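You operate a simulated robot arm through the tools that you are given. There is no shell and no other tool. Be economical: measure what you need, move in short steps, check, and stop when the job is done.

The job below is to be done with a simulated robot arm. You get a single attempt, and the scene is never put back.

TASK
Fetch the orange tin and set it on the red coil. Stack the tin labelled "beads" from the counter top on top of the tin labelled "caps". Open the near bench front left door, take the tin marked "tape" from the counter top and leave it on the upper shelf of the near bench front left cabinet, then shut the door. Put the silver spring on the dark mat. Put the fuse labelled "20 AMP" from the counter top on top of the red cell and the fuse that says "10 AMP" on the shelf by the water tube. Pull the window bench front left door open. Any order will do. Set down upright: orange tin, tin, silver spring.

The check looks at the end state, three seconds after you hand in, the way a careful person would. Anything else that was tipped, shoved, dropped, spilled or broken makes it a failure. A push-on lid holds only when it is set on centred and level and pressed home; a screw cap is set on level and turned clockwise until tight.

THE ROBOT
A 7-joint arm with a fingered hand on a trunk, on a base that drives. Base frame: it is fixed to the floor where the robot stands at the start and does not move with it; the origin is under the middle of the robot, x ahead of it, y to its left, z up. Lengths are in m, angles in degrees, forces in N, time in s.
With the tool pointing down near the work surface it reaches from about 0.4 to 0.72 m from the robot's upright axis, wherever it stands. Its first joint turns from -166.0 to 166.0 degrees. Places, roughly: black tin, grey tin, white tin [0.5, -0.5, 1]; dark mat (38x23 cm) [-1, -3.02, 0.8]; fuse [0.5, -3, 1]; near bench front left door [-4.1, -1.2, 0.4]; orange tin [0.5, -0.25, 1]; red cell [0.5, -3.25, 1]; red coil (10x10x2 cm) [0.4, -0.6, 0.9]; red tin, teal tin [0.75, -1, 1]; shelf by the water tube (13x16 cm) [-0.44, -3.78, 0.96]; silver spring (4x4x6 cm) [0.4, -2.8, 0.9]; upper shelf of the near bench front left cabinet [-4.1, -1, 0.4]; window bench front left door [-6.6, 2.3, 0.4]. Payload 3.4 kg.
The TCP is the grasp point between the finger pads, 0.025 m short of the fingertips. In the tool frame z runs along the fingers and y along their closing line. Largest opening 0.088 m; the body of the gripper starts 0.029 m behind the TCP. The gripper is a hand of 3 fingers: y runs from the thumb to the fingers, the wrist lies at [-0.013, -0.106, -0.174] in the tool frame, and closing takes about 1.5 s.
Orientation is that of the tool frame in the base frame, as [roll, pitch, yaw] about the fixed x, y, z axes, in that order (R = Rz(yaw) Ry(pitch) Rx(roll)). With the fingers straight down and the wrist toward the robot, the tool's x, y and z point along [0, 1, 0], [1, 0, 0] and [0, 0, -1] of the base frame.

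THE INTERFACE
- The arm moves only by the tool step_arm. Its argument "series" is a list of rows, each a list of 6 numbers: the shift along the base's x, y, z in m, then the turn, a rotation vector about the base's x, y, z in degrees. In form: [[x, y, z, wx, wy, wz], ...]. A call has 1 to 10 rows; each row shifts and turns the commanded pose from where the row before left it. "gripper" is the opening in per cent of the stroke, from 0 (shut) to 100 (fully open), set as the call begins (left out, the last holds). A row lasts 0.2 s, in which the tool goes at most 0.05 m and 8.6 degrees; a call with a longer step from one row to the next is refused whole, and so is a gripper value outside its range. A pose out of reach is approached as far as the arm can. The call stops where the force on the tool passes 40 N (or 10 N more than at its start, if that is more) or the arm is blocked; 0.2 s more then pass. The fingers move at their own pace (about 0.072 m/s each) and stop on an object; they squeeze with about 25 N. The grip force told is the motor's: it shows also when the fingers shut on nothing. Time passes only in rows, and 0.2 s behind the last, so rows that do not move let the fingers close. The reply holds the time, the measured pose of the TCP, the force on the tool along the base axes, the opening and the grip force, in the units named above and with some noise, with the torque about the TCP (base axes, N m) and any sound that the robot's microphone picked up.
- Cameras (640 x 400 px; columns grow to the right, rows downward): "scene" is now at [-0.0027, 0.0879, 1.4745]; the picture's right is [-0.77, -0.64, 0.00], its down [-0.34, 0.41, -0.85] and it looks along [0.54, -0.65, -0.53] (base axes); focal length 253 px, centre (320, 200). "wrist" rides on the gripper at [0.058, -0.085, -0.099] in the tool frame; the picture's right is [-0.67, 0.35, -0.66], its down [-0.69, -0.63, 0.37] and it looks along [-0.29, 0.69, 0.66] (tool axes); focal length 261 px, centre (320, 200).
- camera(camera): a new picture of that camera. The clock stands still meanwhile.
- move_column(by): slides the trunk up (or, below 0, down) by that many m; the arm and the scene camera ride with it, the base frame stays. It gives what a move gives, with no picture.
- roll_base(legs): drives the robot by 1 to 6 legs, each [ahead, left, turn to the left] in m, m and degrees, along the robot's own axes; the way and the turn of a leg run together, so that a leg with both is an arc; at most 1.5 m and 180 degrees a leg. The arm and the cameras ride along, it lands a little off, and it stops where it bumps. It gives what a move gives.
- set_fingers(index, middle, thumb_bend, thumb_turn): sets how far each is bent, from 0 (flat) to 100 (curled in); at 30 the hand is open as for a grip, at 70 the pads meet at the TCP. One left out holds its place. A second passes; each finger stops where it meets its share of the squeeze, and holds until it gets a number again. A gripper value or a shape takes the hand back. It gives what a move gives, with no picture; readings hold the bend of each and the force on the fingers (four entries, about 0 where the hand has none), thumb and palm. thumb_turn goes from beside the hand (0) to across from the fingers (100), as for a grip.
- hand_shape(shape): the hand has 3 fingers and takes this shape, open, in about a second: jaw (thumb against the fingers, like two jaws); tri (thumb and two fingers); tip (a fingertip pinch); poke (one finger out to press); point (the index stretched); flat (the hand flat); cup (the hand cupped); fist (a fist). The gripper value then closes the fingers along that shape, each until it touches; the sizes above hold for jaw. It gives what a move gives, with no picture.
- head_to(pan, tilt): turns the head with the scene camera to pan (to the left, within 155 degrees either way) and tilt (down, from -29 to 69), counted from straight ahead of the robot. It gives what a move gives.
- point_at(camera, pixels): for up to 12 pixels [column, row] of the newest picture of that camera ("zoom" is the newest enlarged one), the place [x, y, z] in the base frame of the surface seen there, good to about 0.002 m. The clock stands still meanwhile.
- inspect(camera, box): a new picture of the part [left, top, right, bottom] of that camera's present view, enlarged. The clock stands still meanwhile.
- hand_in(): hands the job in; it is judged then, once.

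Work in short steps. Measure before you move; look again where a grasp or a placing could have gone wrong, and mend it. You have 145 turns and 172 pictures in all, those below and enlarged ones among them. Open the gripper and draw the arm clear of the work before you hand the job in, unless the task says otherwise.

The tools are called after "Emit:" as a command line: name --pt "numbers of a row" for each row, then --argument value for the rest, lists and objects as JSON in quotes. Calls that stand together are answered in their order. step_arm: Moves the arm, as the interface text tells. Its arguments: {"type":"object","properties":{"series":{"type":"array","items":{"type":"array","items":{"type":"number"}}},"gripper":{"type":"number"}},"required":["series"]} The other tools are called the same way: move_column (by) slides the trunk up or down; hand_shape (shape) gives the hand a shape; set_fingers (index, middle, thumb_bend, thumb_turn) moves the fingers one by one; roll_base (legs) drives the base; head_to (pan, tilt) turns the head that bears the scene camera; camera (camera) takes a picture; point_at (camera, pixels) gives the place of the surface under pixels of a picture; inspect (camera, box) takes an enlarged picture of a part of a camera's view; hand_in () hands the job in.

At the start:

```text
clock: 0.0
position: [0.2628, -0.2391, 1.2043]
tcp_rot: [179.9, 0.0, 90.0]
ft_force: [0.6, -0.3, -0.1]
moment: [-0.01, -0.02, -0.01]
finger_gap: 0.0873
grip_force: 0.0
shape: jaw
bend: [30.0, 30.0, 30.0, 98.0]
finger forces: [0.0, 0.1, 0.1, 0.1, 0.0, 0.0]
trunk travel left (down, up): [-0.475, 0.115]
robot x, y, heading: [-0.0002, -0.0008, 0.2]
head pan, tilt: [-50.0, 32.1]
```

scene: 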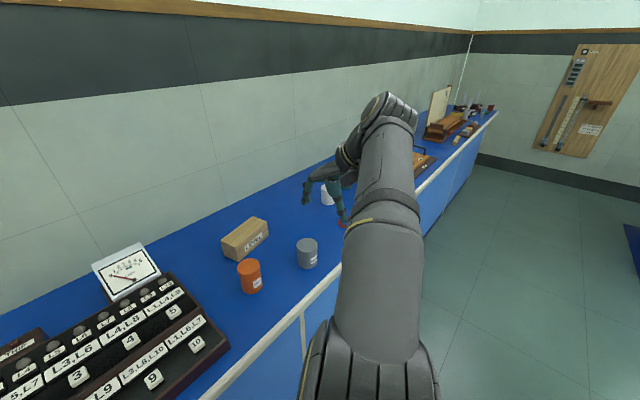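
wrist: 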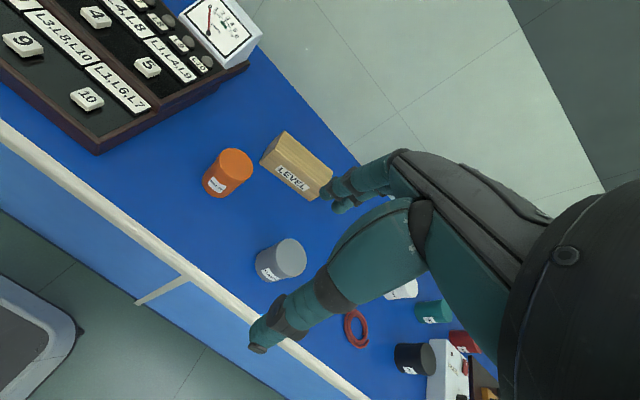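

The wrist picture shows orange tin (228,172), grey tin (280,258), red coil (355,328), and the others. I enlarge to read labels and measure positions.

Emit:
inspect --camera "wrist" --box '[180, 120, 500, 400]'

Emit:
point_at --camera "wrist" --pixels '[[236, 162], [217, 186], [290, 250], [268, 270], [355, 312], [355, 346], [404, 290], [433, 306], [410, 355], [464, 340], [280, 220]]'

```text
1.43 times, centred on (340, 260) of wrist
```

zoom: 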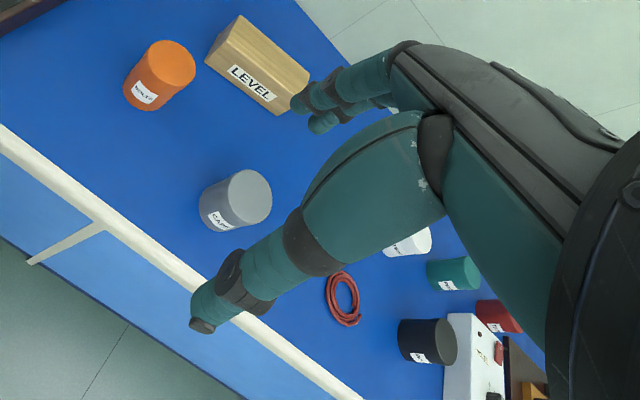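

```text
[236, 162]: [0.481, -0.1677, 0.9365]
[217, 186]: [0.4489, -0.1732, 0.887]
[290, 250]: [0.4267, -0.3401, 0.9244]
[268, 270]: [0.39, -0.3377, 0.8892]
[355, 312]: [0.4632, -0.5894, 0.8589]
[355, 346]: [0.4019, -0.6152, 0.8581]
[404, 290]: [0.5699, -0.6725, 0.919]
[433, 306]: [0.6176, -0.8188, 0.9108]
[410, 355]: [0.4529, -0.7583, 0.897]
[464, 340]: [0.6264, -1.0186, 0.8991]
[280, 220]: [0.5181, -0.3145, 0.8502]
```

Counter top is z 0.85; orange tin at about (0.48,-0.17). I zoom more on the labels.

Emit:
inspect --camera "wrist" --box '[370, 270, 500, 390]'

Emit:
inspect --camera "wrist" --box '[190, 140, 320, 290]'

```text
3.33 times, centred on (435, 330) of wrist
```

zoom: 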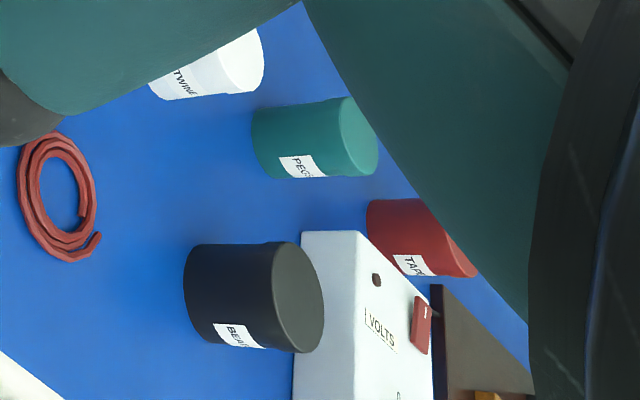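

```text
2.67 times, centred on (255, 215) of wrist
```

zoom: 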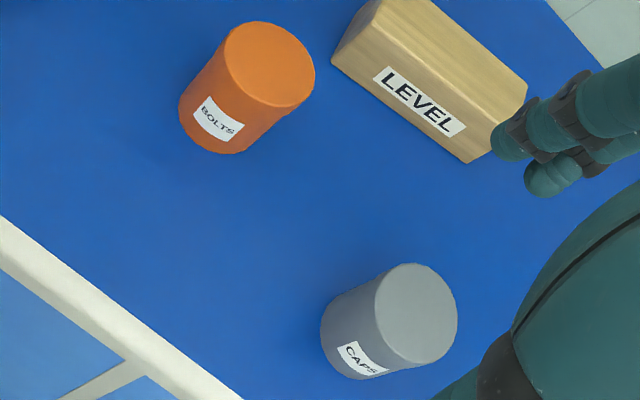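

Labels: black=BEADS, grey=CAPS, red=TAPE, orange=BOLTS. I measure the top faces of the orange and grey tins.

Emit:
point_at --camera "zoom" --pixels '[[229, 60], [312, 75], [260, 26], [280, 104], [270, 65], [378, 315], [454, 318], [412, 267], [418, 358], [416, 313]]'

```text
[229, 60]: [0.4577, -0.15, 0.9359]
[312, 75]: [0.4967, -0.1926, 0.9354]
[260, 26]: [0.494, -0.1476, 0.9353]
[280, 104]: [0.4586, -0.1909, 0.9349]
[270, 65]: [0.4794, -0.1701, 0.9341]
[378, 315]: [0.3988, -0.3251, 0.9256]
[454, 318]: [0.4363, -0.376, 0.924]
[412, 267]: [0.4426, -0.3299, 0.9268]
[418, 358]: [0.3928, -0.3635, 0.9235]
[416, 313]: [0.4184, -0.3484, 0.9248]
```

Orange tin centre (0.478,-0.170), top 0.935, ~6 cm wide; grey centre (0.418,-0.349), top 0.925. I drive 0.3 m to the right so all five places on this stretch are in reach.

Emit:
roll_base --legs '[[0, -0.32, 0]]'

Emit:
head_to --pan -25 --tilt 45

Emit:
camera --camera "scene"

Emit:
camera --camera "wrist"

```text
clock: 2.1
position: [0.2615, -0.5567, 1.2032]
tcp_rot: [-179.9, 0.0, 89.8]
ft_force: [-0.7, 0.1, 0.3]
moment: [0.0, -0.02, 0.03]
finger_gap: 0.0876
grip_force: 0.0
shape: jaw
bend: [30.0, 30.0, 30.0, 98.0]
finger forces: [0.0, 0.1, 0.0, 0.0, 0.0, 0.1]
trunk travel left (down, up): [-0.475, 0.115]
robot x, y, heading: [-0.002, -0.316, -0.1]
head pan, tilt: [-50.0, 32.1]
```

```text
clock: 3.0
position: [0.2614, -0.5558, 1.205]
tcp_rot: [180.0, 0.0, 89.8]
ft_force: [-0.4, 0.1, 0.3]
moment: [0.01, 0.01, -0.02]
finger_gap: 0.0878
grip_force: 0.1
shape: jaw
bend: [30.0, 30.0, 30.0, 98.0]
finger forces: [0.1, 0.0, 0.1, 0.0, 0.1, 0.0]
trunk travel left (down, up): [-0.475, 0.115]
robot x, y, heading: [-0.0016, -0.3163, -0.2]
head pan, tilt: [-25.0, 45.0]
```

```text
166 pictures are left
```

scene: 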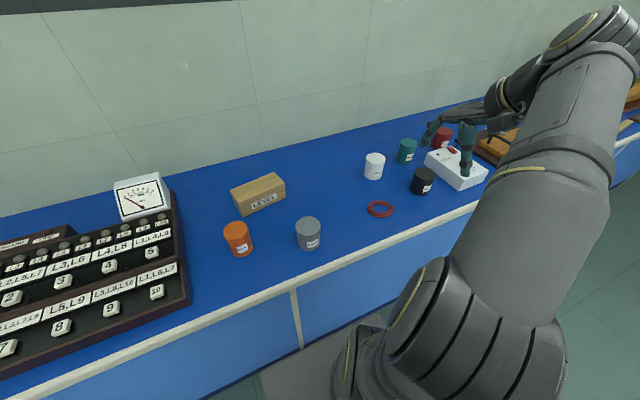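

```text
165 pictures are left
```

wrist: 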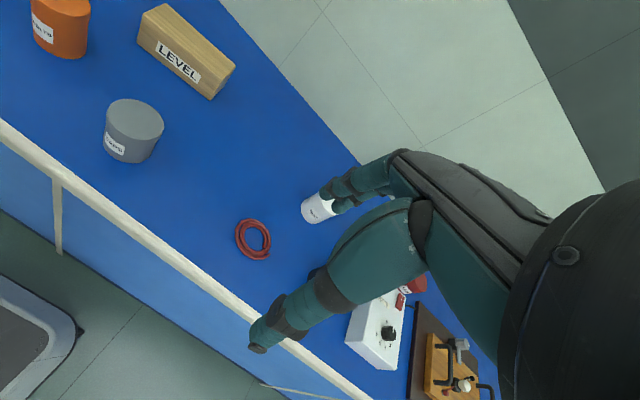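

I measure the coil and black tin in enlarged views.

Emit:
inspect --camera "wrist" --box '[220, 210, 290, 270]'

Emit:
point_at --camera "zoom" --pixels '[[142, 160], [178, 150], [463, 200], [430, 220], [300, 70], [270, 95], [330, 360], [330, 420], [305, 220]]'

Emit:
inspect --camera "scene" --box '[340, 110, 500, 230]'

```text
6.67 times, centred on (255, 240) of wrist
```

zoom: 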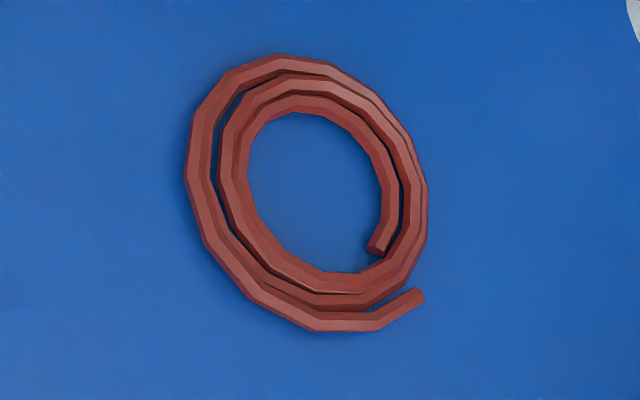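

```text
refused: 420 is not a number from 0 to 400
```

```text
3.33 times, centred on (420, 170) of scene
```

zoom: 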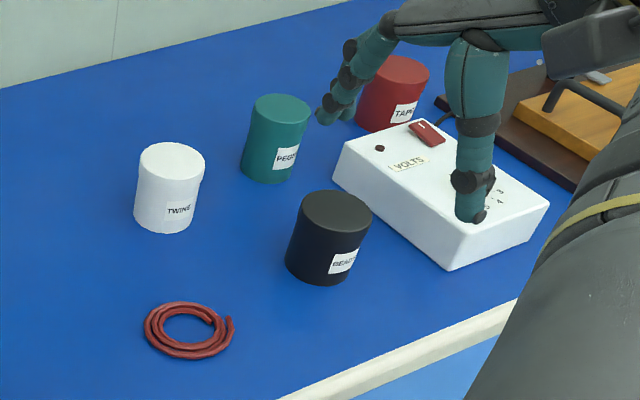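

Now measure coil and tins in the scene zoom.

Emit:
point_at --camera "zoom" --pixels '[[148, 325], [230, 330], [190, 304], [188, 355], [168, 330], [210, 330], [304, 210], [370, 215], [335, 192], [335, 232], [336, 211], [394, 70]]'

Emit:
inspect --camera "wrist" --box '[220, 210, 290, 270]'

Emit:
point_at --camera "zoom" --pixels '[[190, 170], [230, 170], [250, 170], [425, 200], [385, 200], [403, 170], [280, 58], [290, 85], [290, 107], [335, 328], [340, 300], [340, 275]]'

```text
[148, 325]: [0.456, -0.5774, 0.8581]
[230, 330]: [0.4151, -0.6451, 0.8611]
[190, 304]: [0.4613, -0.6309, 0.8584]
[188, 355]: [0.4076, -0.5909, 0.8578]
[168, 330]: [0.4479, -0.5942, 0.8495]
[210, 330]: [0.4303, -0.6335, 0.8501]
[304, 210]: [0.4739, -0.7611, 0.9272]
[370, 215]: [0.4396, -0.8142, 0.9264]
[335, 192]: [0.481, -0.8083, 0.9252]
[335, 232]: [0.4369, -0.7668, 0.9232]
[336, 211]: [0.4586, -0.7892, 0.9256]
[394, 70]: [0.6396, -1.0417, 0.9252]
```

```text
6.67 times, centred on (255, 240) of wrist
```

zoom: 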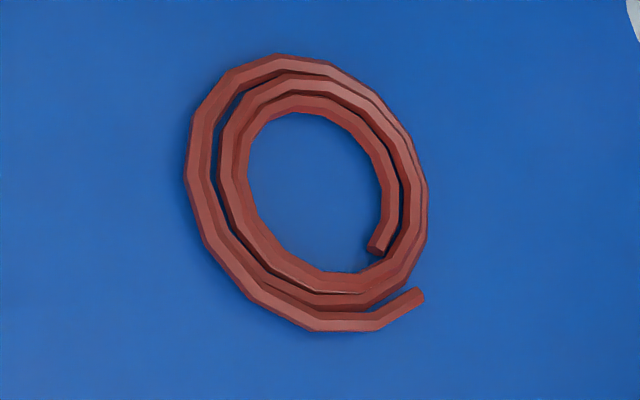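

```text
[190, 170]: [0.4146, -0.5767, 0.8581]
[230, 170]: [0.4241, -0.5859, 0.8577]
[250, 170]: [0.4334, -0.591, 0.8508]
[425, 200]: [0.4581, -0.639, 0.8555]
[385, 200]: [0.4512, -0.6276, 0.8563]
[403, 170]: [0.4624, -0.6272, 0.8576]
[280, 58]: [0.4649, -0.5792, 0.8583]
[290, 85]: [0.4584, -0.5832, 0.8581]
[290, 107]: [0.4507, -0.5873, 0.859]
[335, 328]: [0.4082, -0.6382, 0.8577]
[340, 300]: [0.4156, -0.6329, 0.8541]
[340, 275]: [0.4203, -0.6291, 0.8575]
```

Coil centre ≈ (0.437,-0.609), top 0.859; black tin centre (0.459,-0.788), top 0.926. I move over the orange tin.

Emit:
step_arm --pt "0.0216 0.0386 0 0 0 0" --pt "0.0216 0.0386 0 0 0 0" --pt "0.0216 0.0386 0 0 0 0" --pt "0.0216 0.0386 0 0 0 0" --pt "0.0216 0.0386 0 0 0 0" --pt "0.0216 0.0386 0 0 0 0" --pt "0.0216 0.0386 0 0 0 0" --pt "0.0216 0.0386 0 0 0 0" --pt "0.0216 0.0386 0 0 0 0" --pt "0.0216 0.0386 0 0 0 0" --gripper 100

Emit:
step_arm --pt "0 0 -0.04 0 0 0" --pt "0 0 -0.04 0 0 0" --pt "0 0 -0.04 0 0 0" --pt "0 0 -0.04 0 0 0" --pt "0 0 -0.04 0 0 0"

Emit:
camera --camera "scene"

Emit:
camera --camera "wrist"

```text
clock: 5.2
position: [0.4772, -0.1695, 1.2048]
tcp_rot: [-180.0, 0.0, 89.8]
ft_force: [0.3, 0.5, 0.6]
moment: [-0.04, 0.0, 0.03]
finger_gap: 0.0877
grip_force: 0.1
shape: jaw
bend: [30.0, 30.0, 30.0, 98.0]
finger forces: [0.0, 0.0, 0.0, 0.0, 0.0, 0.0]
trunk travel left (down, up): [-0.475, 0.115]
robot x, y, heading: [-0.003, -0.3187, -0.4]
head pan, tilt: [-25.0, 45.0]
```

```text
clock: 6.4
position: [0.4784, -0.1694, 1.0043]
tcp_rot: [-179.9, 0.1, 89.8]
ft_force: [-0.2, -0.2, 0.2]
moment: [0.0, 0.04, -0.02]
finger_gap: 0.0879
grip_force: 0.1
shape: jaw
bend: [30.0, 30.0, 30.0, 98.0]
finger forces: [0.0, 0.0, 0.1, 0.0, 0.0, 0.0]
trunk travel left (down, up): [-0.475, 0.115]
robot x, y, heading: [-0.0016, -0.3183, -0.2]
head pan, tilt: [-25.0, 45.0]
```

```text
161 pictures are left
```

scene: 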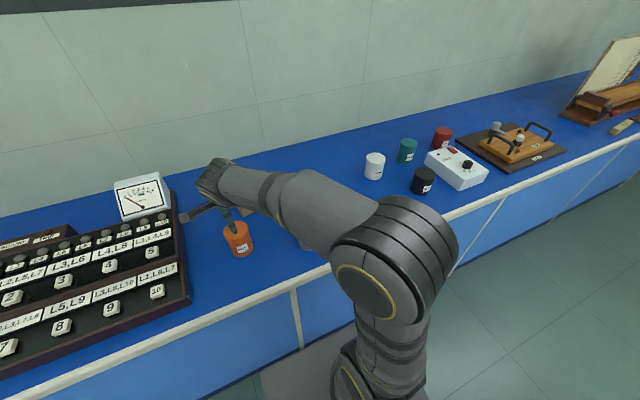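

```text
160 pictures are left
```

wrist: 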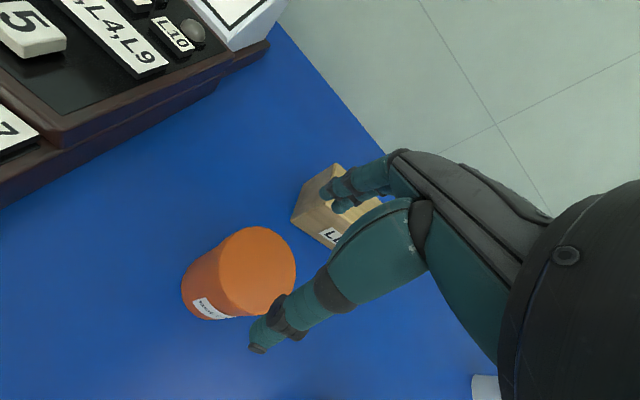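

TCP projects to pixel (326,243), so the tin top at (257,272) is right underneath. I check the wooden block's clearance to the far fingers.

Emit:
point_at --camera "wrist" --pixels '[[293, 222], [304, 185], [325, 240], [336, 165], [257, 272]]'

```text
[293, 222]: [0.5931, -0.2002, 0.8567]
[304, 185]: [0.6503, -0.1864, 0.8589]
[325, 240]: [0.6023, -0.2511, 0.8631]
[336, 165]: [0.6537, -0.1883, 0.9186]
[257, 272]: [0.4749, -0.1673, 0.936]
```

Block starts at x 0.593; far fingers will reach ~0.535, clear. I descend to z 0.912 and close.

Emit:
step_arm --pt "-0.001 0.0 -0.03 0 0 0" --pt "0 0 -0.03 0 0 0" --pt "0 0 -0.02 0 0 0" --pt "0 0 -0.012 0 0 0"

Emit:
step_arm --pt "0 0 0 0 0 0" --pt "0 0 0 0 0 0" --pt "0 0 0 0 0 0" --pt "0 0 0 0 0 0" --pt "0 0 0 0 0 0" --pt "0 0 0 0 0 0" --pt "0 0 0 0 0 0" --gripper 0

Emit:
camera --camera "wrist"

```text
clock: 7.4
position: [0.476, -0.1707, 0.9126]
tcp_rot: [-180.0, 0.1, 89.9]
ft_force: [1.1, 0.8, 5.8]
moment: [0.02, 0.07, -0.01]
finger_gap: 0.0878
grip_force: 0.1
shape: jaw
bend: [30.0, 30.0, 30.0, 98.0]
finger forces: [2.4, 0.0, 0.1, 0.0, 3.6, 0.0]
trunk travel left (down, up): [-0.475, 0.115]
robot x, y, heading: [0.0004, -0.3175, -0.3]
head pan, tilt: [-25.0, 45.0]
```

```text
clock: 9.0
position: [0.4756, -0.1725, 0.9131]
tcp_rot: [-180.0, 0.0, 89.8]
ft_force: [1.4, 0.6, 6.3]
moment: [-0.03, -0.34, 0.05]
finger_gap: 0.0582
grip_force: 25.4
shape: jaw
bend: [32.0, 43.0, 56.0, 98.0]
finger forces: [15.2, 13.9, 0.0, 0.0, 28.8, 0.0]
trunk travel left (down, up): [-0.475, 0.115]
robot x, y, heading: [-0.0004, -0.3186, -0.2]
head pan, tilt: [-25.0, 45.0]
```

```text
159 pictures are left
```

wrist: 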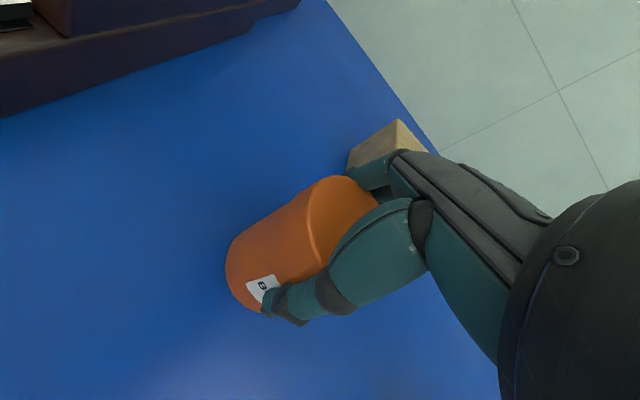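

Tin gripped (gap 0.058, 25 N). I lift 0.08 and check it hangs upright.

Emit:
step_arm --pt "0 0 0.03 0 0 0" --pt "0 0 0.03 0 0 0" --pt "0 0 0.04 0 0 0"

Emit:
inspect --camera "scene" --box '[160, 130, 320, 270]'

Emit:
camera --camera "wrist"

```text
clock: 9.8
position: [0.4762, -0.1709, 1.0113]
tcp_rot: [-180.0, -0.1, 89.8]
ft_force: [0.1, 0.2, -2.1]
moment: [0.0, 0.02, 0.01]
finger_gap: 0.0574
grip_force: 25.0
shape: jaw
bend: [32.0, 44.0, 56.0, 98.0]
finger forces: [12.3, 13.3, 0.1, 0.0, 26.9, 0.0]
trunk travel left (down, up): [-0.475, 0.115]
robot x, y, heading: [0.0004, -0.3205, -0.2]
head pan, tilt: [-25.0, 45.0]
```

```text
2.86 times, centred on (240, 200) of scene
```

zoom: 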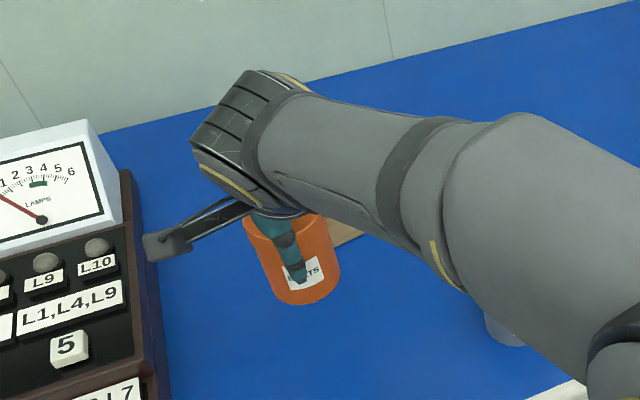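

```text
157 pictures are left
```

wrist: 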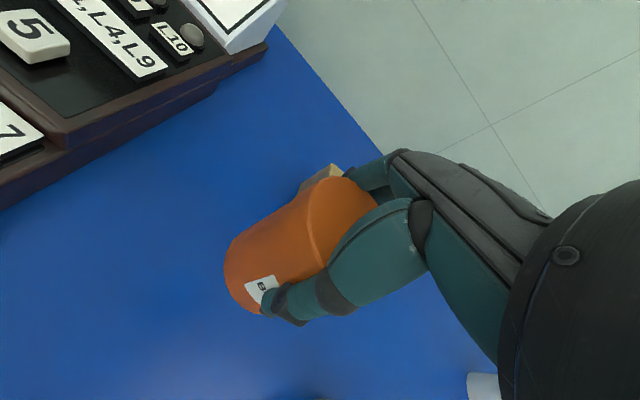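

I check tilt by measuring top-face points of the held tin, e.g. (312,215),(325,260),(345,190),(350,225).

Emit:
point_at --camera "wrist" --pixels '[[318, 200], [318, 240], [330, 185], [345, 205], [362, 195], [230, 270], [268, 215]]'

```text
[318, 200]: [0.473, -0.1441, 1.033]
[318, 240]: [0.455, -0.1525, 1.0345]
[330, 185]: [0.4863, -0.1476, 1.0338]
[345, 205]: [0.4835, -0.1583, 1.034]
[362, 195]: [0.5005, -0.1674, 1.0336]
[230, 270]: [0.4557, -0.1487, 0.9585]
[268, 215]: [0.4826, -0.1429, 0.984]
```

Tin is level (top 1.034 all round, bottom ≈0.949). I raise 0.05, carry to above the coil.

Emit:
step_arm --pt "0 0 0.04 0 0 0" --pt "-0.004 -0.0437 0.01 0 0 0" --pt "-0.004 -0.0437 0 0 0 0" --pt "-0.004 -0.0437 0 0 0 0" --pt "-0.004 -0.0437 0 0 0 0" --pt "-0.004 -0.0437 0 0 0 0" --pt "-0.004 -0.0437 0 0 0 0" --pt "-0.004 -0.0437 0 0 0 0" --pt "-0.004 -0.0437 0 0 0 0" --pt "-0.004 -0.0437 0 0 0 0"

Emit:
step_arm --pt "-0.004 -0.0442 0 0 0 0" --pt "0 0 -0.04 0 0 0" --pt "0 0 -0.04 0 0 0" --pt "0 0 -0.03 0 0 0" --pt "0 0 0 0 0 0"

Emit:
camera --camera "scene"

Emit:
camera --camera "wrist"

```text
clock: 12.0
position: [0.4411, -0.5653, 1.0622]
tcp_rot: [179.9, 0.1, 89.9]
ft_force: [-0.1, 0.2, -0.4]
moment: [0.01, 0.0, 0.0]
finger_gap: 0.0572
grip_force: 25.8
shape: jaw
bend: [33.0, 44.0, 57.0, 98.0]
finger forces: [11.8, 13.2, 0.0, 0.0, 25.6, 0.0]
trunk travel left (down, up): [-0.475, 0.115]
robot x, y, heading: [-0.0029, -0.3168, -0.4]
head pan, tilt: [-25.0, 45.0]
```

```text
clock: 13.2
position: [0.437, -0.6083, 0.9509]
tcp_rot: [-180.0, 0.0, 89.8]
ft_force: [0.2, -0.7, -1.2]
moment: [0.01, 0.0, 0.0]
finger_gap: 0.0574
grip_force: 25.1
shape: jaw
bend: [33.0, 44.0, 57.0, 98.0]
finger forces: [11.6, 13.3, 0.1, 0.0, 25.0, 0.0]
trunk travel left (down, up): [-0.475, 0.115]
robot x, y, heading: [-0.0049, -0.317, -0.4]
head pan, tilt: [-25.0, 45.0]
```

```text
156 pictures are left
```

scene: 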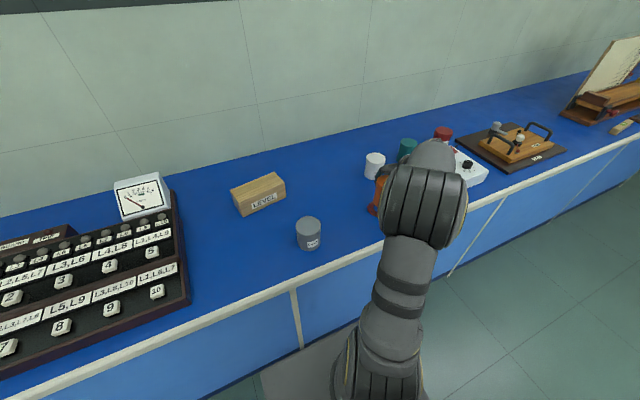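

```text
155 pictures are left
```

wrist: 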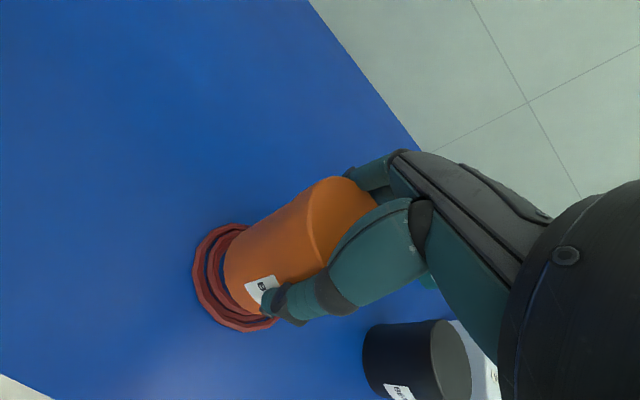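

Tin is centred above the coil. I lower to contact (~0.029) in small steps.

Emit:
step_arm --pt "0 0 -0.015 0 0 0" --pt "0 0 -0.008 0 0 0" --pt "0 0 -0.004 0 0 0" --pt "0 0 -0.002 0 0 0" --pt "0 0 0 0 0 0"

Emit:
camera --camera "wrist"

```text
clock: 14.4
position: [0.4366, -0.6085, 0.9241]
tcp_rot: [179.9, 0.1, 89.8]
ft_force: [-0.8, -0.7, 6.1]
moment: [-0.05, -0.2, 0.0]
finger_gap: 0.0572
grip_force: 25.0
shape: jaw
bend: [32.0, 44.0, 57.0, 98.0]
finger forces: [11.9, 13.9, 0.0, 0.1, 27.0, 0.1]
trunk travel left (down, up): [-0.475, 0.115]
robot x, y, heading: [-0.001, -0.3206, -0.2]
head pan, tilt: [-25.0, 45.0]
```

```text
154 pictures are left
```

wrist: 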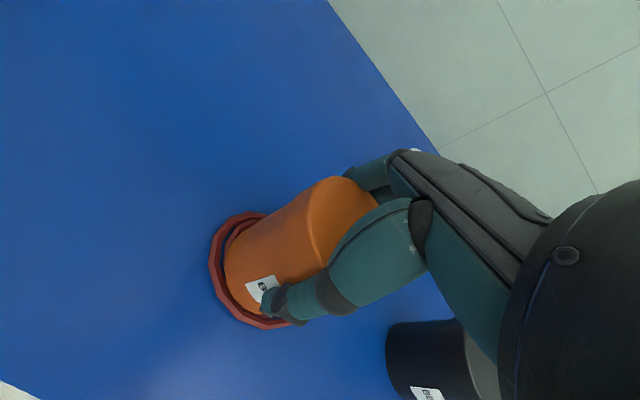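

Contact at 6 N, tin sits centred in the ring. I release and rise.

Emit:
step_arm --pt "0 0 0 0 0 0" --pt "0 0 0 0 0 0" --pt "0 0 0 0 0 0" --pt "0 0 0 0 0 0" --pt "0 0 0 0 0 0" --gripper 100

Emit:
step_arm --pt "0 0 0.01 0 0 0" --pt "0 0 0.02 0 0 0" --pt "0 0 0.04 0 0 0" --pt "0 0 0.04 0 0 0" --pt "0 0 0.03 0 0 0"

Emit:
camera --camera "wrist"

```text
clock: 15.6
position: [0.4358, -0.6078, 0.9236]
tcp_rot: [179.8, 0.0, 89.7]
ft_force: [-1.2, -0.3, 6.2]
moment: [0.06, 0.05, 0.0]
finger_gap: 0.0878
grip_force: 0.0
shape: jaw
bend: [30.0, 30.0, 30.0, 98.0]
finger forces: [1.9, 0.0, 0.1, 0.0, 3.9, 0.1]
trunk travel left (down, up): [-0.475, 0.115]
robot x, y, heading: [-0.0033, -0.3179, -0.1]
head pan, tilt: [-25.0, 45.0]
```

```text
clock: 16.8
position: [0.436, -0.6088, 1.0639]
tcp_rot: [-180.0, 0.0, 89.8]
ft_force: [0.0, 0.0, -0.4]
moment: [0.0, 0.02, 0.02]
finger_gap: 0.0876
grip_force: 0.0
shape: jaw
bend: [30.0, 30.0, 30.0, 98.0]
finger forces: [0.1, 0.0, 0.0, 0.0, 0.1, 0.0]
trunk travel left (down, up): [-0.475, 0.115]
robot x, y, heading: [-0.0001, -0.3173, -0.3]
head pan, tilt: [-25.0, 45.0]
```

```text
153 pictures are left
```

wrist: 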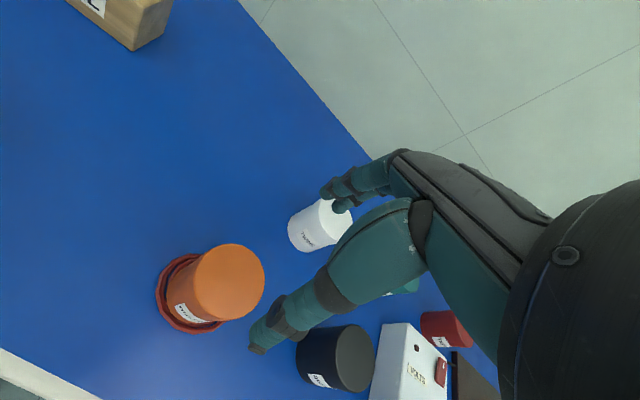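

Tin stands on the coil. I verify its levelness and measure the black tin again.

Emit:
point_at --camera "wrist" --pixels '[[205, 265], [250, 265], [228, 300], [232, 252], [342, 340], [368, 345], [342, 370], [355, 333], [355, 380], [352, 358]]'

```text
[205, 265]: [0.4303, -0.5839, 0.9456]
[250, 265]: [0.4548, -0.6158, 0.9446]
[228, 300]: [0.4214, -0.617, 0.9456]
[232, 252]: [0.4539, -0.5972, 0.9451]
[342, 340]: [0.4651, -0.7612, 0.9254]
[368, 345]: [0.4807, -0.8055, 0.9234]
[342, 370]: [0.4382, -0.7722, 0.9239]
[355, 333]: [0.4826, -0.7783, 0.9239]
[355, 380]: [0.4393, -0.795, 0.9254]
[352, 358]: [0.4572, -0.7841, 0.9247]
```

Orange tin is level at 0.945. Before going down on black, I check the white box's edges near it.

Emit:
inspect --camera "wrist" --box '[280, 280, 480, 400]'

Emit:
point_at --camera "zoom" --pixels '[[332, 145], [320, 250], [305, 370], [345, 190], [410, 150], [335, 200]]'

```text
3.20 times, centred on (380, 340) of wrist
```

zoom: 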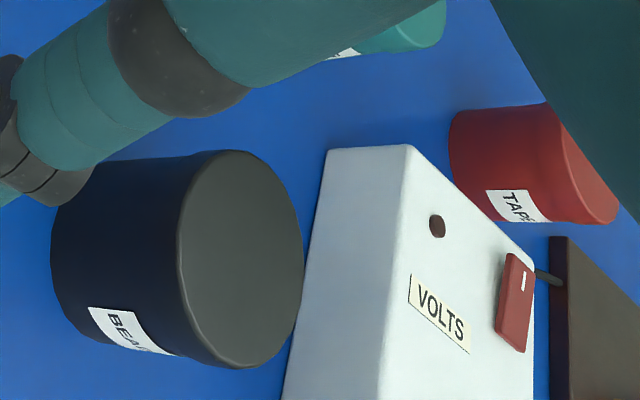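

```text
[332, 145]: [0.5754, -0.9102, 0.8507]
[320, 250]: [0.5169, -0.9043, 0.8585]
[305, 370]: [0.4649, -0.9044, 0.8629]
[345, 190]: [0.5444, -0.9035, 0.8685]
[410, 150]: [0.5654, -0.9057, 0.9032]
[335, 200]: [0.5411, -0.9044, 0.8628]
```

Box edge is at y −0.904, well clear. I go over the black tin, descend to z 0.908 and close.

Emit:
step_arm --pt "0.006 -0.045 0 0 0 0" --pt "0.006 -0.045 0 0 0 0" --pt "0.006 -0.045 0 0 0 0" --pt "0.005 -0.045 0 0 0 0" --pt "0 0 -0.04 0 0 0" --pt "0 0 -0.04 0 0 0" --pt "0 0 -0.04 0 0 0" --pt "0 0 -0.025 0 0 0" --pt "0 0 -0.011 0 0 0"

Emit:
camera --camera "wrist"

```text
clock: 18.8
position: [0.45, -0.7465, 0.9022]
tcp_rot: [-179.9, 0.0, 89.8]
ft_force: [-0.3, 0.5, 0.2]
moment: [0.0, -0.01, -0.02]
finger_gap: 0.0877
grip_force: 0.1
shape: jaw
bend: [30.0, 30.0, 30.0, 98.0]
finger forces: [0.0, 0.0, 0.0, 0.0, 0.0, 0.1]
out of reach, approached as far as the arm can: row 4
trunk travel left (down, up): [-0.475, 0.115]
robot x, y, heading: [-0.0014, -0.3175, -0.4]
head pan, tilt: [-25.0, 45.0]
```

```text
151 pictures are left
```

wrist: 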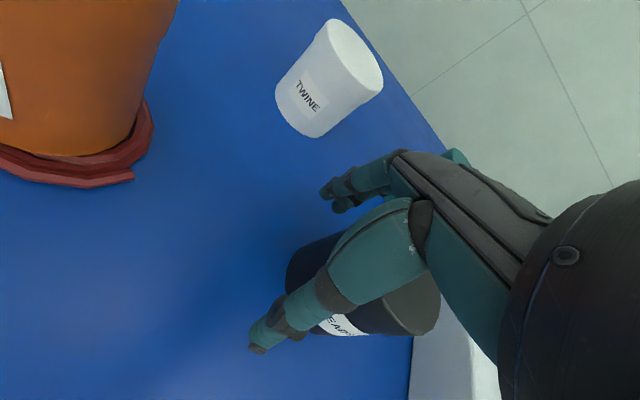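

Out of reach: TCP is at y −0.7465, with no contact force. I rise straight up and drive 0.3 m further right.

Emit:
step_arm --pt "0 0.0 0.04 0 0 0" --pt "0 0 0.04 0 0 0" --pt "0 0 0.04 0 0 0" --pt "0 0 0.04 0 0 0"

Emit:
roll_base --legs '[[0, -0.28, 0]]'

Emit:
camera --camera "wrist"

```text
clock: 19.8
position: [0.4502, -0.7457, 1.0604]
tcp_rot: [-179.8, -0.1, 89.8]
ft_force: [-0.2, 0.3, 0.4]
moment: [0.02, -0.02, -0.01]
finger_gap: 0.0876
grip_force: 0.1
shape: jaw
bend: [30.0, 30.0, 30.0, 98.0]
finger forces: [0.0, 0.0, 0.0, 0.0, 0.1, 0.0]
trunk travel left (down, up): [-0.475, 0.115]
robot x, y, heading: [-0.0013, -0.3143, -0.1]
head pan, tilt: [-25.0, 45.0]
```

```text
clock: 21.8
position: [0.4493, -1.0246, 1.0619]
tcp_rot: [179.9, 0.0, 89.9]
ft_force: [0.4, 0.4, -0.2]
moment: [0.01, 0.02, 0.01]
finger_gap: 0.0882
grip_force: 0.1
shape: jaw
bend: [30.0, 30.0, 30.0, 98.0]
finger forces: [0.0, 0.0, 0.0, 0.0, 0.1, 0.1]
trunk travel left (down, up): [-0.475, 0.115]
robot x, y, heading: [-0.0018, -0.5943, -0.1]
head pan, tilt: [-25.0, 45.0]
```

```text
150 pictures are left
```

wrist: 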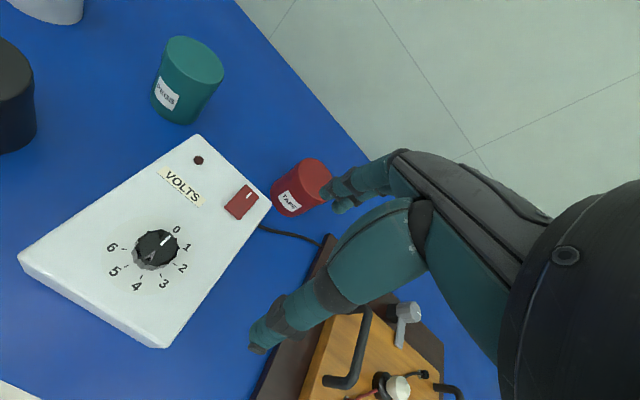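

Now move +y 0.236 to above the black tin and look.

Emit:
step_arm --pt "0.0019 0.047 0 0 0 0" --pt "0.0019 0.047 0 0 0 0" --pt "0.0019 0.047 0 0 0 0" --pt "0.002 0.047 0 0 0 0" --pt "0.002 0.0476 0 0 0 0" --pt "0 0 -0.04 0 0 0" --pt "0 0 0 0 0 0"

Emit:
camera --camera "wrist"

```text
clock: 23.4
position: [0.4588, -0.7894, 1.0219]
tcp_rot: [179.9, 0.0, 89.8]
ft_force: [-0.4, -0.5, -1.1]
moment: [-0.01, 0.04, 0.0]
finger_gap: 0.0879
grip_force: 0.1
shape: jaw
bend: [30.0, 30.0, 30.0, 98.0]
finger forces: [0.1, 0.1, 0.0, 0.0, 0.0, 0.1]
trunk travel left (down, up): [-0.475, 0.115]
robot x, y, heading: [0.003, -0.5939, -0.3]
head pan, tilt: [-25.0, 45.0]
```

```text
149 pictures are left
```

wrist: 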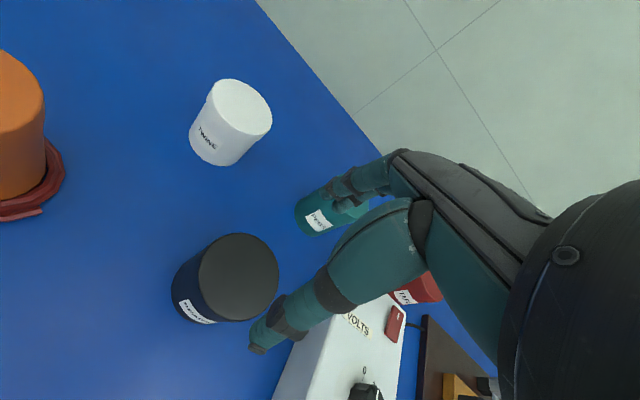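

Tin top at (240,278), as expected under the TCP. Descend to 0.908 and close.

Emit:
step_arm --pt "0 0 -0.04 0 0 0" --pt "0 0 -0.04 0 0 0" --pt "0 0 -0.025 0 0 0" --pt "0 0 -0.009 0 0 0" --pt "0 0 0 0 0 0"

Emit:
step_arm --pt "0 0 0 0 0 0" --pt "0 0 0 0 0 0" --pt "0 0 0 0 0 0" --pt "0 0 0 0 0 0" --pt "0 0 0 0 0 0" --pt "0 0 0 0 0 0" --pt "0 0 0 0 0 0" --gripper 0

Emit:
step_arm --pt "0 0 0.02 0 0 0" --pt "0 0 0.04 0 0 0" --pt "0 0 0.04 0 0 0" --pt "0 0 0.05 0 0 0" --pt "0 0 0.05 0 0 0" --pt "0 0 0 0 0 0"

Emit:
camera --camera "wrist"

Emit:
point_at --camera "wrist" --pixels '[[318, 200], [318, 240], [330, 185], [345, 205], [362, 195], [230, 270], [268, 215]]'

```text
clock: 24.6
position: [0.4604, -0.7887, 0.9089]
tcp_rot: [-180.0, 0.1, 89.9]
ft_force: [0.0, -0.2, 5.5]
moment: [0.03, 0.03, -0.01]
finger_gap: 0.0878
grip_force: 0.1
shape: jaw
bend: [29.0, 30.0, 29.0, 97.0]
finger forces: [3.4, 0.0, 0.0, 0.0, 3.4, 0.0]
trunk travel left (down, up): [-0.475, 0.115]
robot x, y, heading: [-0.0016, -0.596, -0.1]
head pan, tilt: [-25.0, 45.0]
```

```text
clock: 26.1
position: [0.4607, -0.7886, 0.908]
tcp_rot: [-180.0, 0.1, 89.8]
ft_force: [1.8, 0.9, 6.9]
moment: [-0.02, -0.37, 0.0]
finger_gap: 0.0635
grip_force: 24.6
shape: jaw
bend: [29.0, 39.0, 54.0, 98.0]
finger forces: [19.3, 13.1, 0.0, 0.0, 29.5, 0.1]
trunk travel left (down, up): [-0.475, 0.115]
robot x, y, heading: [-0.0037, -0.5929, -0.0]
head pan, tilt: [-25.0, 45.0]
```

```text
clock: 27.6
position: [0.4597, -0.7898, 1.1085]
tcp_rot: [180.0, 0.0, 89.8]
ft_force: [0.4, 1.3, -0.8]
moment: [0.0, 0.0, -0.05]
finger_gap: 0.0629
grip_force: 24.7
shape: jaw
bend: [29.0, 39.0, 54.0, 98.0]
finger forces: [15.5, 12.6, 0.0, 0.0, 27.3, 0.0]
trunk travel left (down, up): [-0.475, 0.115]
robot x, y, heading: [-0.0032, -0.5959, 0.0]
head pan, tilt: [-25.0, 45.0]
```

```text
148 pictures are left
```

wrist: 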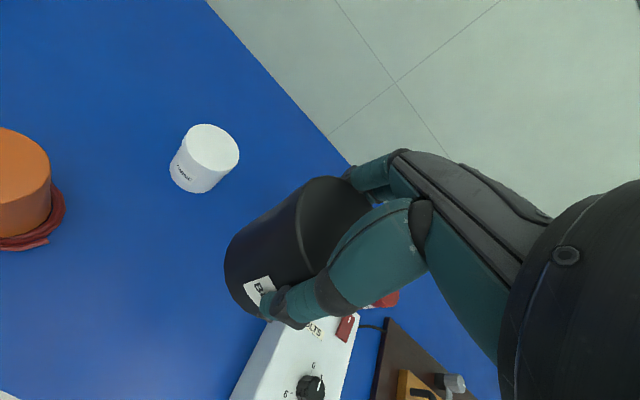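

```text
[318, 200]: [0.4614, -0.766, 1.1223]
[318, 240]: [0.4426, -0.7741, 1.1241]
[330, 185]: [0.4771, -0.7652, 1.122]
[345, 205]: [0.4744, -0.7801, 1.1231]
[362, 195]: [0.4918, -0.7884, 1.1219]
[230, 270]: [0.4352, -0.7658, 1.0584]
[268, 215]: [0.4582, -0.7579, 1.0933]
```

Black tin held level (top 1.123, bottom ≈1.048). I carry it to near the grey tin (y≈−0.44) and re-measure the grey tin.

Emit:
step_arm --pt "-0.0045 0.044 0 0 0 0" --pt "-0.0045 0.044 0 0 0 0" --pt "-0.0045 0.044 0 0 0 0" --pt "-0.0045 0.044 0 0 0 0" --pt "-0.0045 0.044 0 0 0 0" --pt "-0.0045 0.044 0 0 0 0" --pt "-0.0045 0.044 0 0 0 0" --pt "-0.0045 0.044 0 0 0 0" --pt "-0.005 0 0 0 0 0" --pt "0 0 0 0 0 0"

Emit:
head_to --pan 15 --tilt 45

Emit:
camera --camera "wrist"

Emit:
camera --camera "scene"

```text
clock: 29.8
position: [0.4189, -0.4345, 1.1078]
tcp_rot: [-180.0, 0.0, 89.8]
ft_force: [-0.1, 0.7, -2.5]
moment: [-0.01, -0.04, 0.0]
finger_gap: 0.0627
grip_force: 25.1
shape: jaw
bend: [29.0, 40.0, 54.0, 98.0]
finger forces: [15.0, 12.5, 0.0, 0.0, 26.6, 0.1]
trunk travel left (down, up): [-0.475, 0.115]
robot x, y, heading: [-0.002, -0.5942, 0.0]
head pan, tilt: [-25.0, 45.0]
```

```text
clock: 30.8
position: [0.4195, -0.4353, 1.1087]
tcp_rot: [180.0, 0.0, 89.9]
ft_force: [-0.3, 0.2, -0.9]
moment: [0.0, -0.03, 0.01]
finger_gap: 0.0628
grip_force: 24.8
shape: jaw
bend: [29.0, 40.0, 54.0, 98.0]
finger forces: [15.0, 12.5, 0.0, 0.1, 26.7, 0.0]
trunk travel left (down, up): [-0.475, 0.115]
robot x, y, heading: [-0.0005, -0.594, 0.0]
head pan, tilt: [15.0, 45.0]
```

```text
147 pictures are left
```

wrist: 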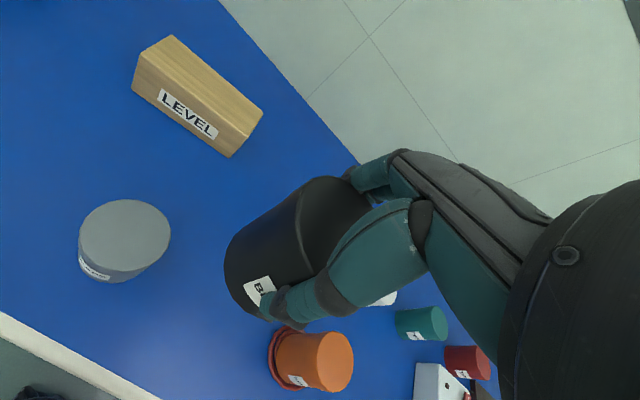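

```text
146 pictures are left
```

scene: 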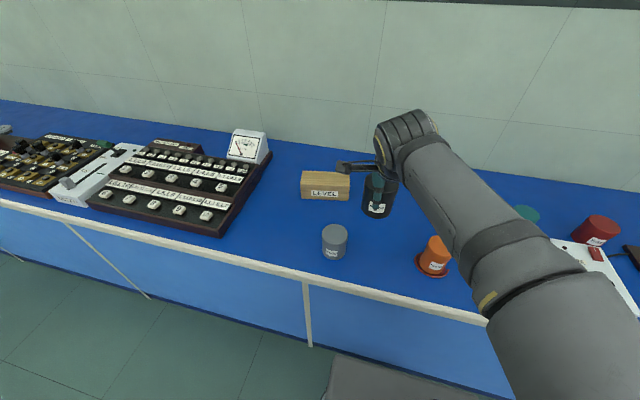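

I measure the grey tin's rim and points on the held black tin's side.

Emit:
point_at --camera "wrist" --pixels '[[82, 235], [168, 230], [122, 202], [125, 268], [125, 235], [240, 240], [245, 275], [280, 205], [260, 250], [290, 260], [275, 230], [310, 190]]'

```text
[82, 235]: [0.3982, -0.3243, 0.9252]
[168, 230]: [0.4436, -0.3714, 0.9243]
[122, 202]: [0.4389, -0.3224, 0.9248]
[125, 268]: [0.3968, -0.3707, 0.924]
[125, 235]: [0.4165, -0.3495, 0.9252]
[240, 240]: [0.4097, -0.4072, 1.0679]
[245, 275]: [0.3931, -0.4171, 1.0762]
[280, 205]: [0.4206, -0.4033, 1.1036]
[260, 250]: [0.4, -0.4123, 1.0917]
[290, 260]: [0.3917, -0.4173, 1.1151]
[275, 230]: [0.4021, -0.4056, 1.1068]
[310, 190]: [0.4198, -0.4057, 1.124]
```

Black tin centre ≈ TCP (0.4195,−0.4347); grey centre (0.4185,−0.348). I move +y 0.087 and lower to ~1 cm above.

Emit:
step_arm --pt "-0.001 0.0435 0 0 0 0" --pt "0 0.0435 0 0 0 0" --pt "0 0 -0.04 0 0 0" --pt "0 0 -0.04 0 0 0" --pt "0 0 -0.03 0 0 0" --pt "0 0 0 0 0 0"

Emit:
inspect --camera "scene" --box '[260, 130, 420, 270]'

Emit:
camera --camera "wrist"

```text
clock: 32.2
position: [0.4185, -0.3499, 0.9981]
tcp_rot: [-180.0, 0.0, 89.8]
ft_force: [0.1, 0.2, -0.2]
moment: [0.0, -0.04, 0.02]
finger_gap: 0.0625
grip_force: 25.4
shape: jaw
bend: [30.0, 40.0, 54.0, 98.0]
finger forces: [14.6, 12.5, 0.1, 0.1, 26.4, 0.1]
trunk travel left (down, up): [-0.475, 0.115]
robot x, y, heading: [-0.0005, -0.5948, -0.1]
head pan, tilt: [15.0, 45.0]
```

```text
2.86 times, centred on (340, 200) of scene
```

zoom: 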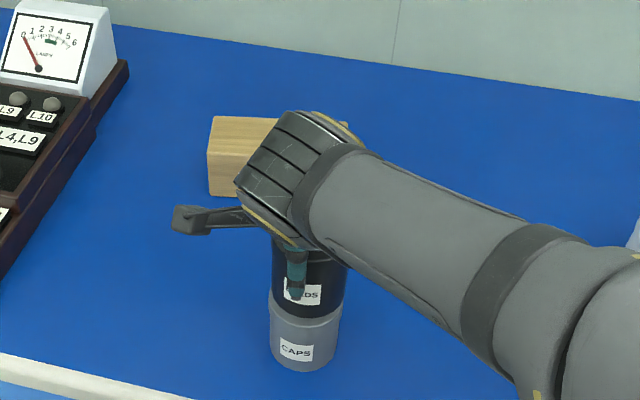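

```text
144 pictures are left
```

wrist: 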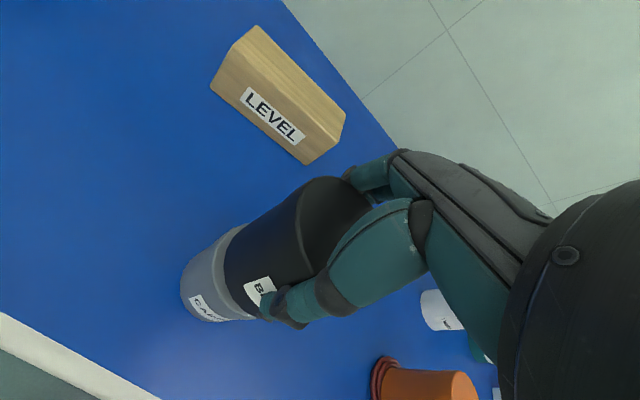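

Aligned. I lower slowly to contact (y correction +0.001).

Emit:
step_arm --pt "0 0.001 -0.006 0 0 0" --pt "0 0 -0.003 0 0 0" --pt "0 0 -0.002 0 0 0" --pt "0 0 -0.001 0 0 0" --pt "0 0 0 0 0 0"

Emit:
camera --camera "wrist"

```text
clock: 33.4
position: [0.4181, -0.3477, 0.9856]
tcp_rot: [180.0, 0.0, 89.9]
ft_force: [0.0, -0.1, -1.5]
moment: [-0.02, -0.01, -0.02]
finger_gap: 0.0626
grip_force: 24.8
shape: jaw
bend: [30.0, 40.0, 54.0, 98.0]
finger forces: [14.7, 12.5, 0.0, 0.0, 26.2, 0.1]
trunk travel left (down, up): [-0.475, 0.115]
robot x, y, heading: [-0.0011, -0.5968, -0.0]
head pan, tilt: [15.0, 45.0]
```

```text
143 pictures are left
```

wrist: 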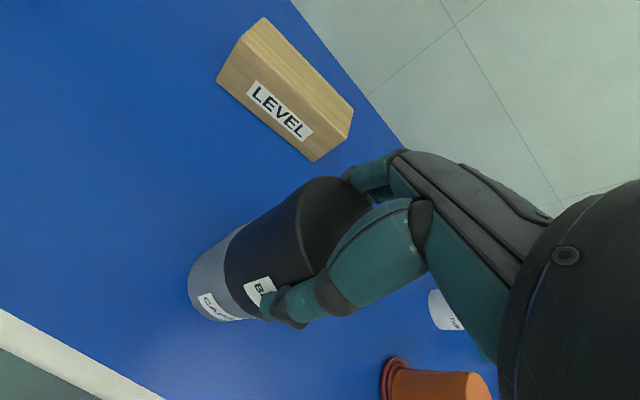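

No contact force yet; continue 1 mm at a time.

Emit:
step_arm --pt "0 0 -0.001 0 0 0" --pt "0 0 -0.001 0 0 0" --pt "0 0 0 0 0 0"

Emit:
step_arm --pt "0 0 -0.001 0 0 0" --pt "0 0 0 0 0 0"

```text
clock: 34.2
position: [0.4178, -0.3483, 0.9846]
tcp_rot: [179.9, 0.0, 89.8]
ft_force: [1.2, 1.2, 5.6]
moment: [0.04, -0.21, 0.01]
finger_gap: 0.0624
grip_force: 24.8
shape: jaw
bend: [29.0, 40.0, 54.0, 98.0]
finger forces: [15.2, 12.9, 0.1, 0.1, 26.7, 0.1]
trunk travel left (down, up): [-0.475, 0.115]
robot x, y, heading: [0.0007, -0.5955, -0.1]
head pan, tilt: [15.0, 45.0]
```

```text
clock: 34.8
position: [0.4173, -0.3472, 0.9839]
tcp_rot: [179.9, 0.0, 89.8]
ft_force: [-0.6, 0.7, 10.9]
moment: [0.01, -0.39, 0.0]
finger_gap: 0.0628
grip_force: 24.6
shape: jaw
bend: [29.0, 40.0, 54.0, 98.0]
finger forces: [16.0, 13.5, 0.0, 0.0, 28.0, 0.1]
trunk travel left (down, up): [-0.475, 0.115]
robot x, y, heading: [-0.0007, -0.596, 0.2]
head pan, tilt: [15.0, 45.0]
```

Contact. I release and rise.

Emit:
step_arm --pt "0 0 0.001 0 0 0" --pt "0 0 0 0 0 0" --pt "0 0 0 0 0 0" --pt "0 0 0 0 0 0" --pt "0 0 0 0 0 0" --gripper 100

Emit:
step_arm --pt "0 0 0.01 0 0 0" --pt "0 0 0.02 0 0 0" --pt "0 0 0.04 0 0 0" --pt "0 0 0.04 0 0 0" --pt "0 0 0.04 0 0 0"

Emit:
camera --camera "wrist"

Emit:
inspect --camera "scene" --box '[260, 130, 420, 270]'

```text
clock: 36.0
position: [0.4165, -0.3473, 0.9838]
tcp_rot: [-180.0, 0.1, 89.8]
ft_force: [0.7, 0.7, 2.4]
moment: [0.0, -0.01, 0.06]
finger_gap: 0.0881
grip_force: 0.1
shape: jaw
bend: [29.0, 30.0, 29.0, 98.0]
finger forces: [2.0, 0.1, 0.0, 0.0, 2.2, 0.0]
trunk travel left (down, up): [-0.475, 0.115]
robot x, y, heading: [-0.0043, -0.5953, -0.3]
head pan, tilt: [15.0, 45.0]
```

```text
clock: 37.2
position: [0.4189, -0.3488, 1.135]
tcp_rot: [-180.0, 0.0, 89.9]
ft_force: [0.1, 0.5, 0.3]
moment: [0.03, 0.01, 0.0]
finger_gap: 0.0878
grip_force: 0.1
shape: jaw
bend: [30.0, 30.0, 30.0, 98.0]
finger forces: [0.0, 0.1, 0.1, 0.0, 0.1, 0.0]
trunk travel left (down, up): [-0.475, 0.115]
robot x, y, heading: [-0.0011, -0.5932, -0.1]
head pan, tilt: [15.0, 45.0]
```

```text
142 pictures are left
```

wrist: 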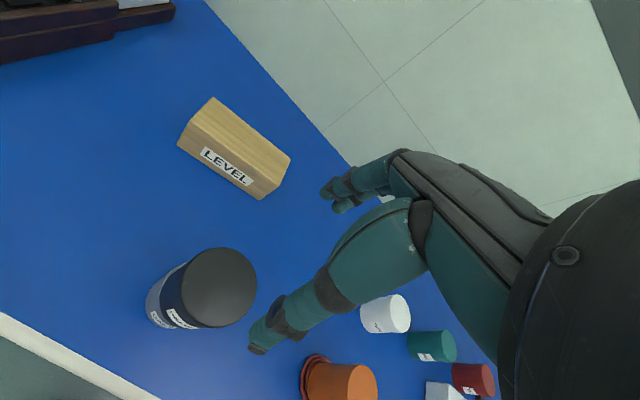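

```text
2.86 times, centred on (340, 200) of scene
```

zoom: 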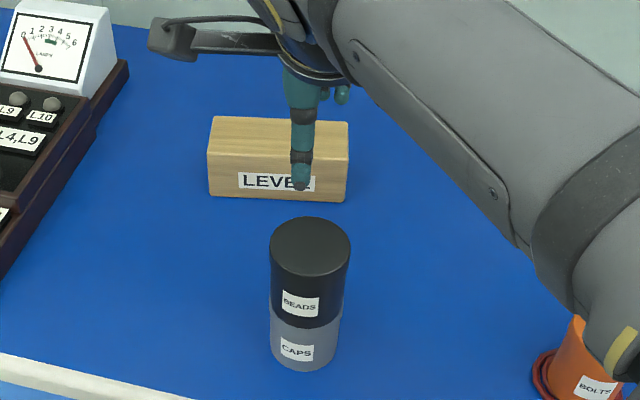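

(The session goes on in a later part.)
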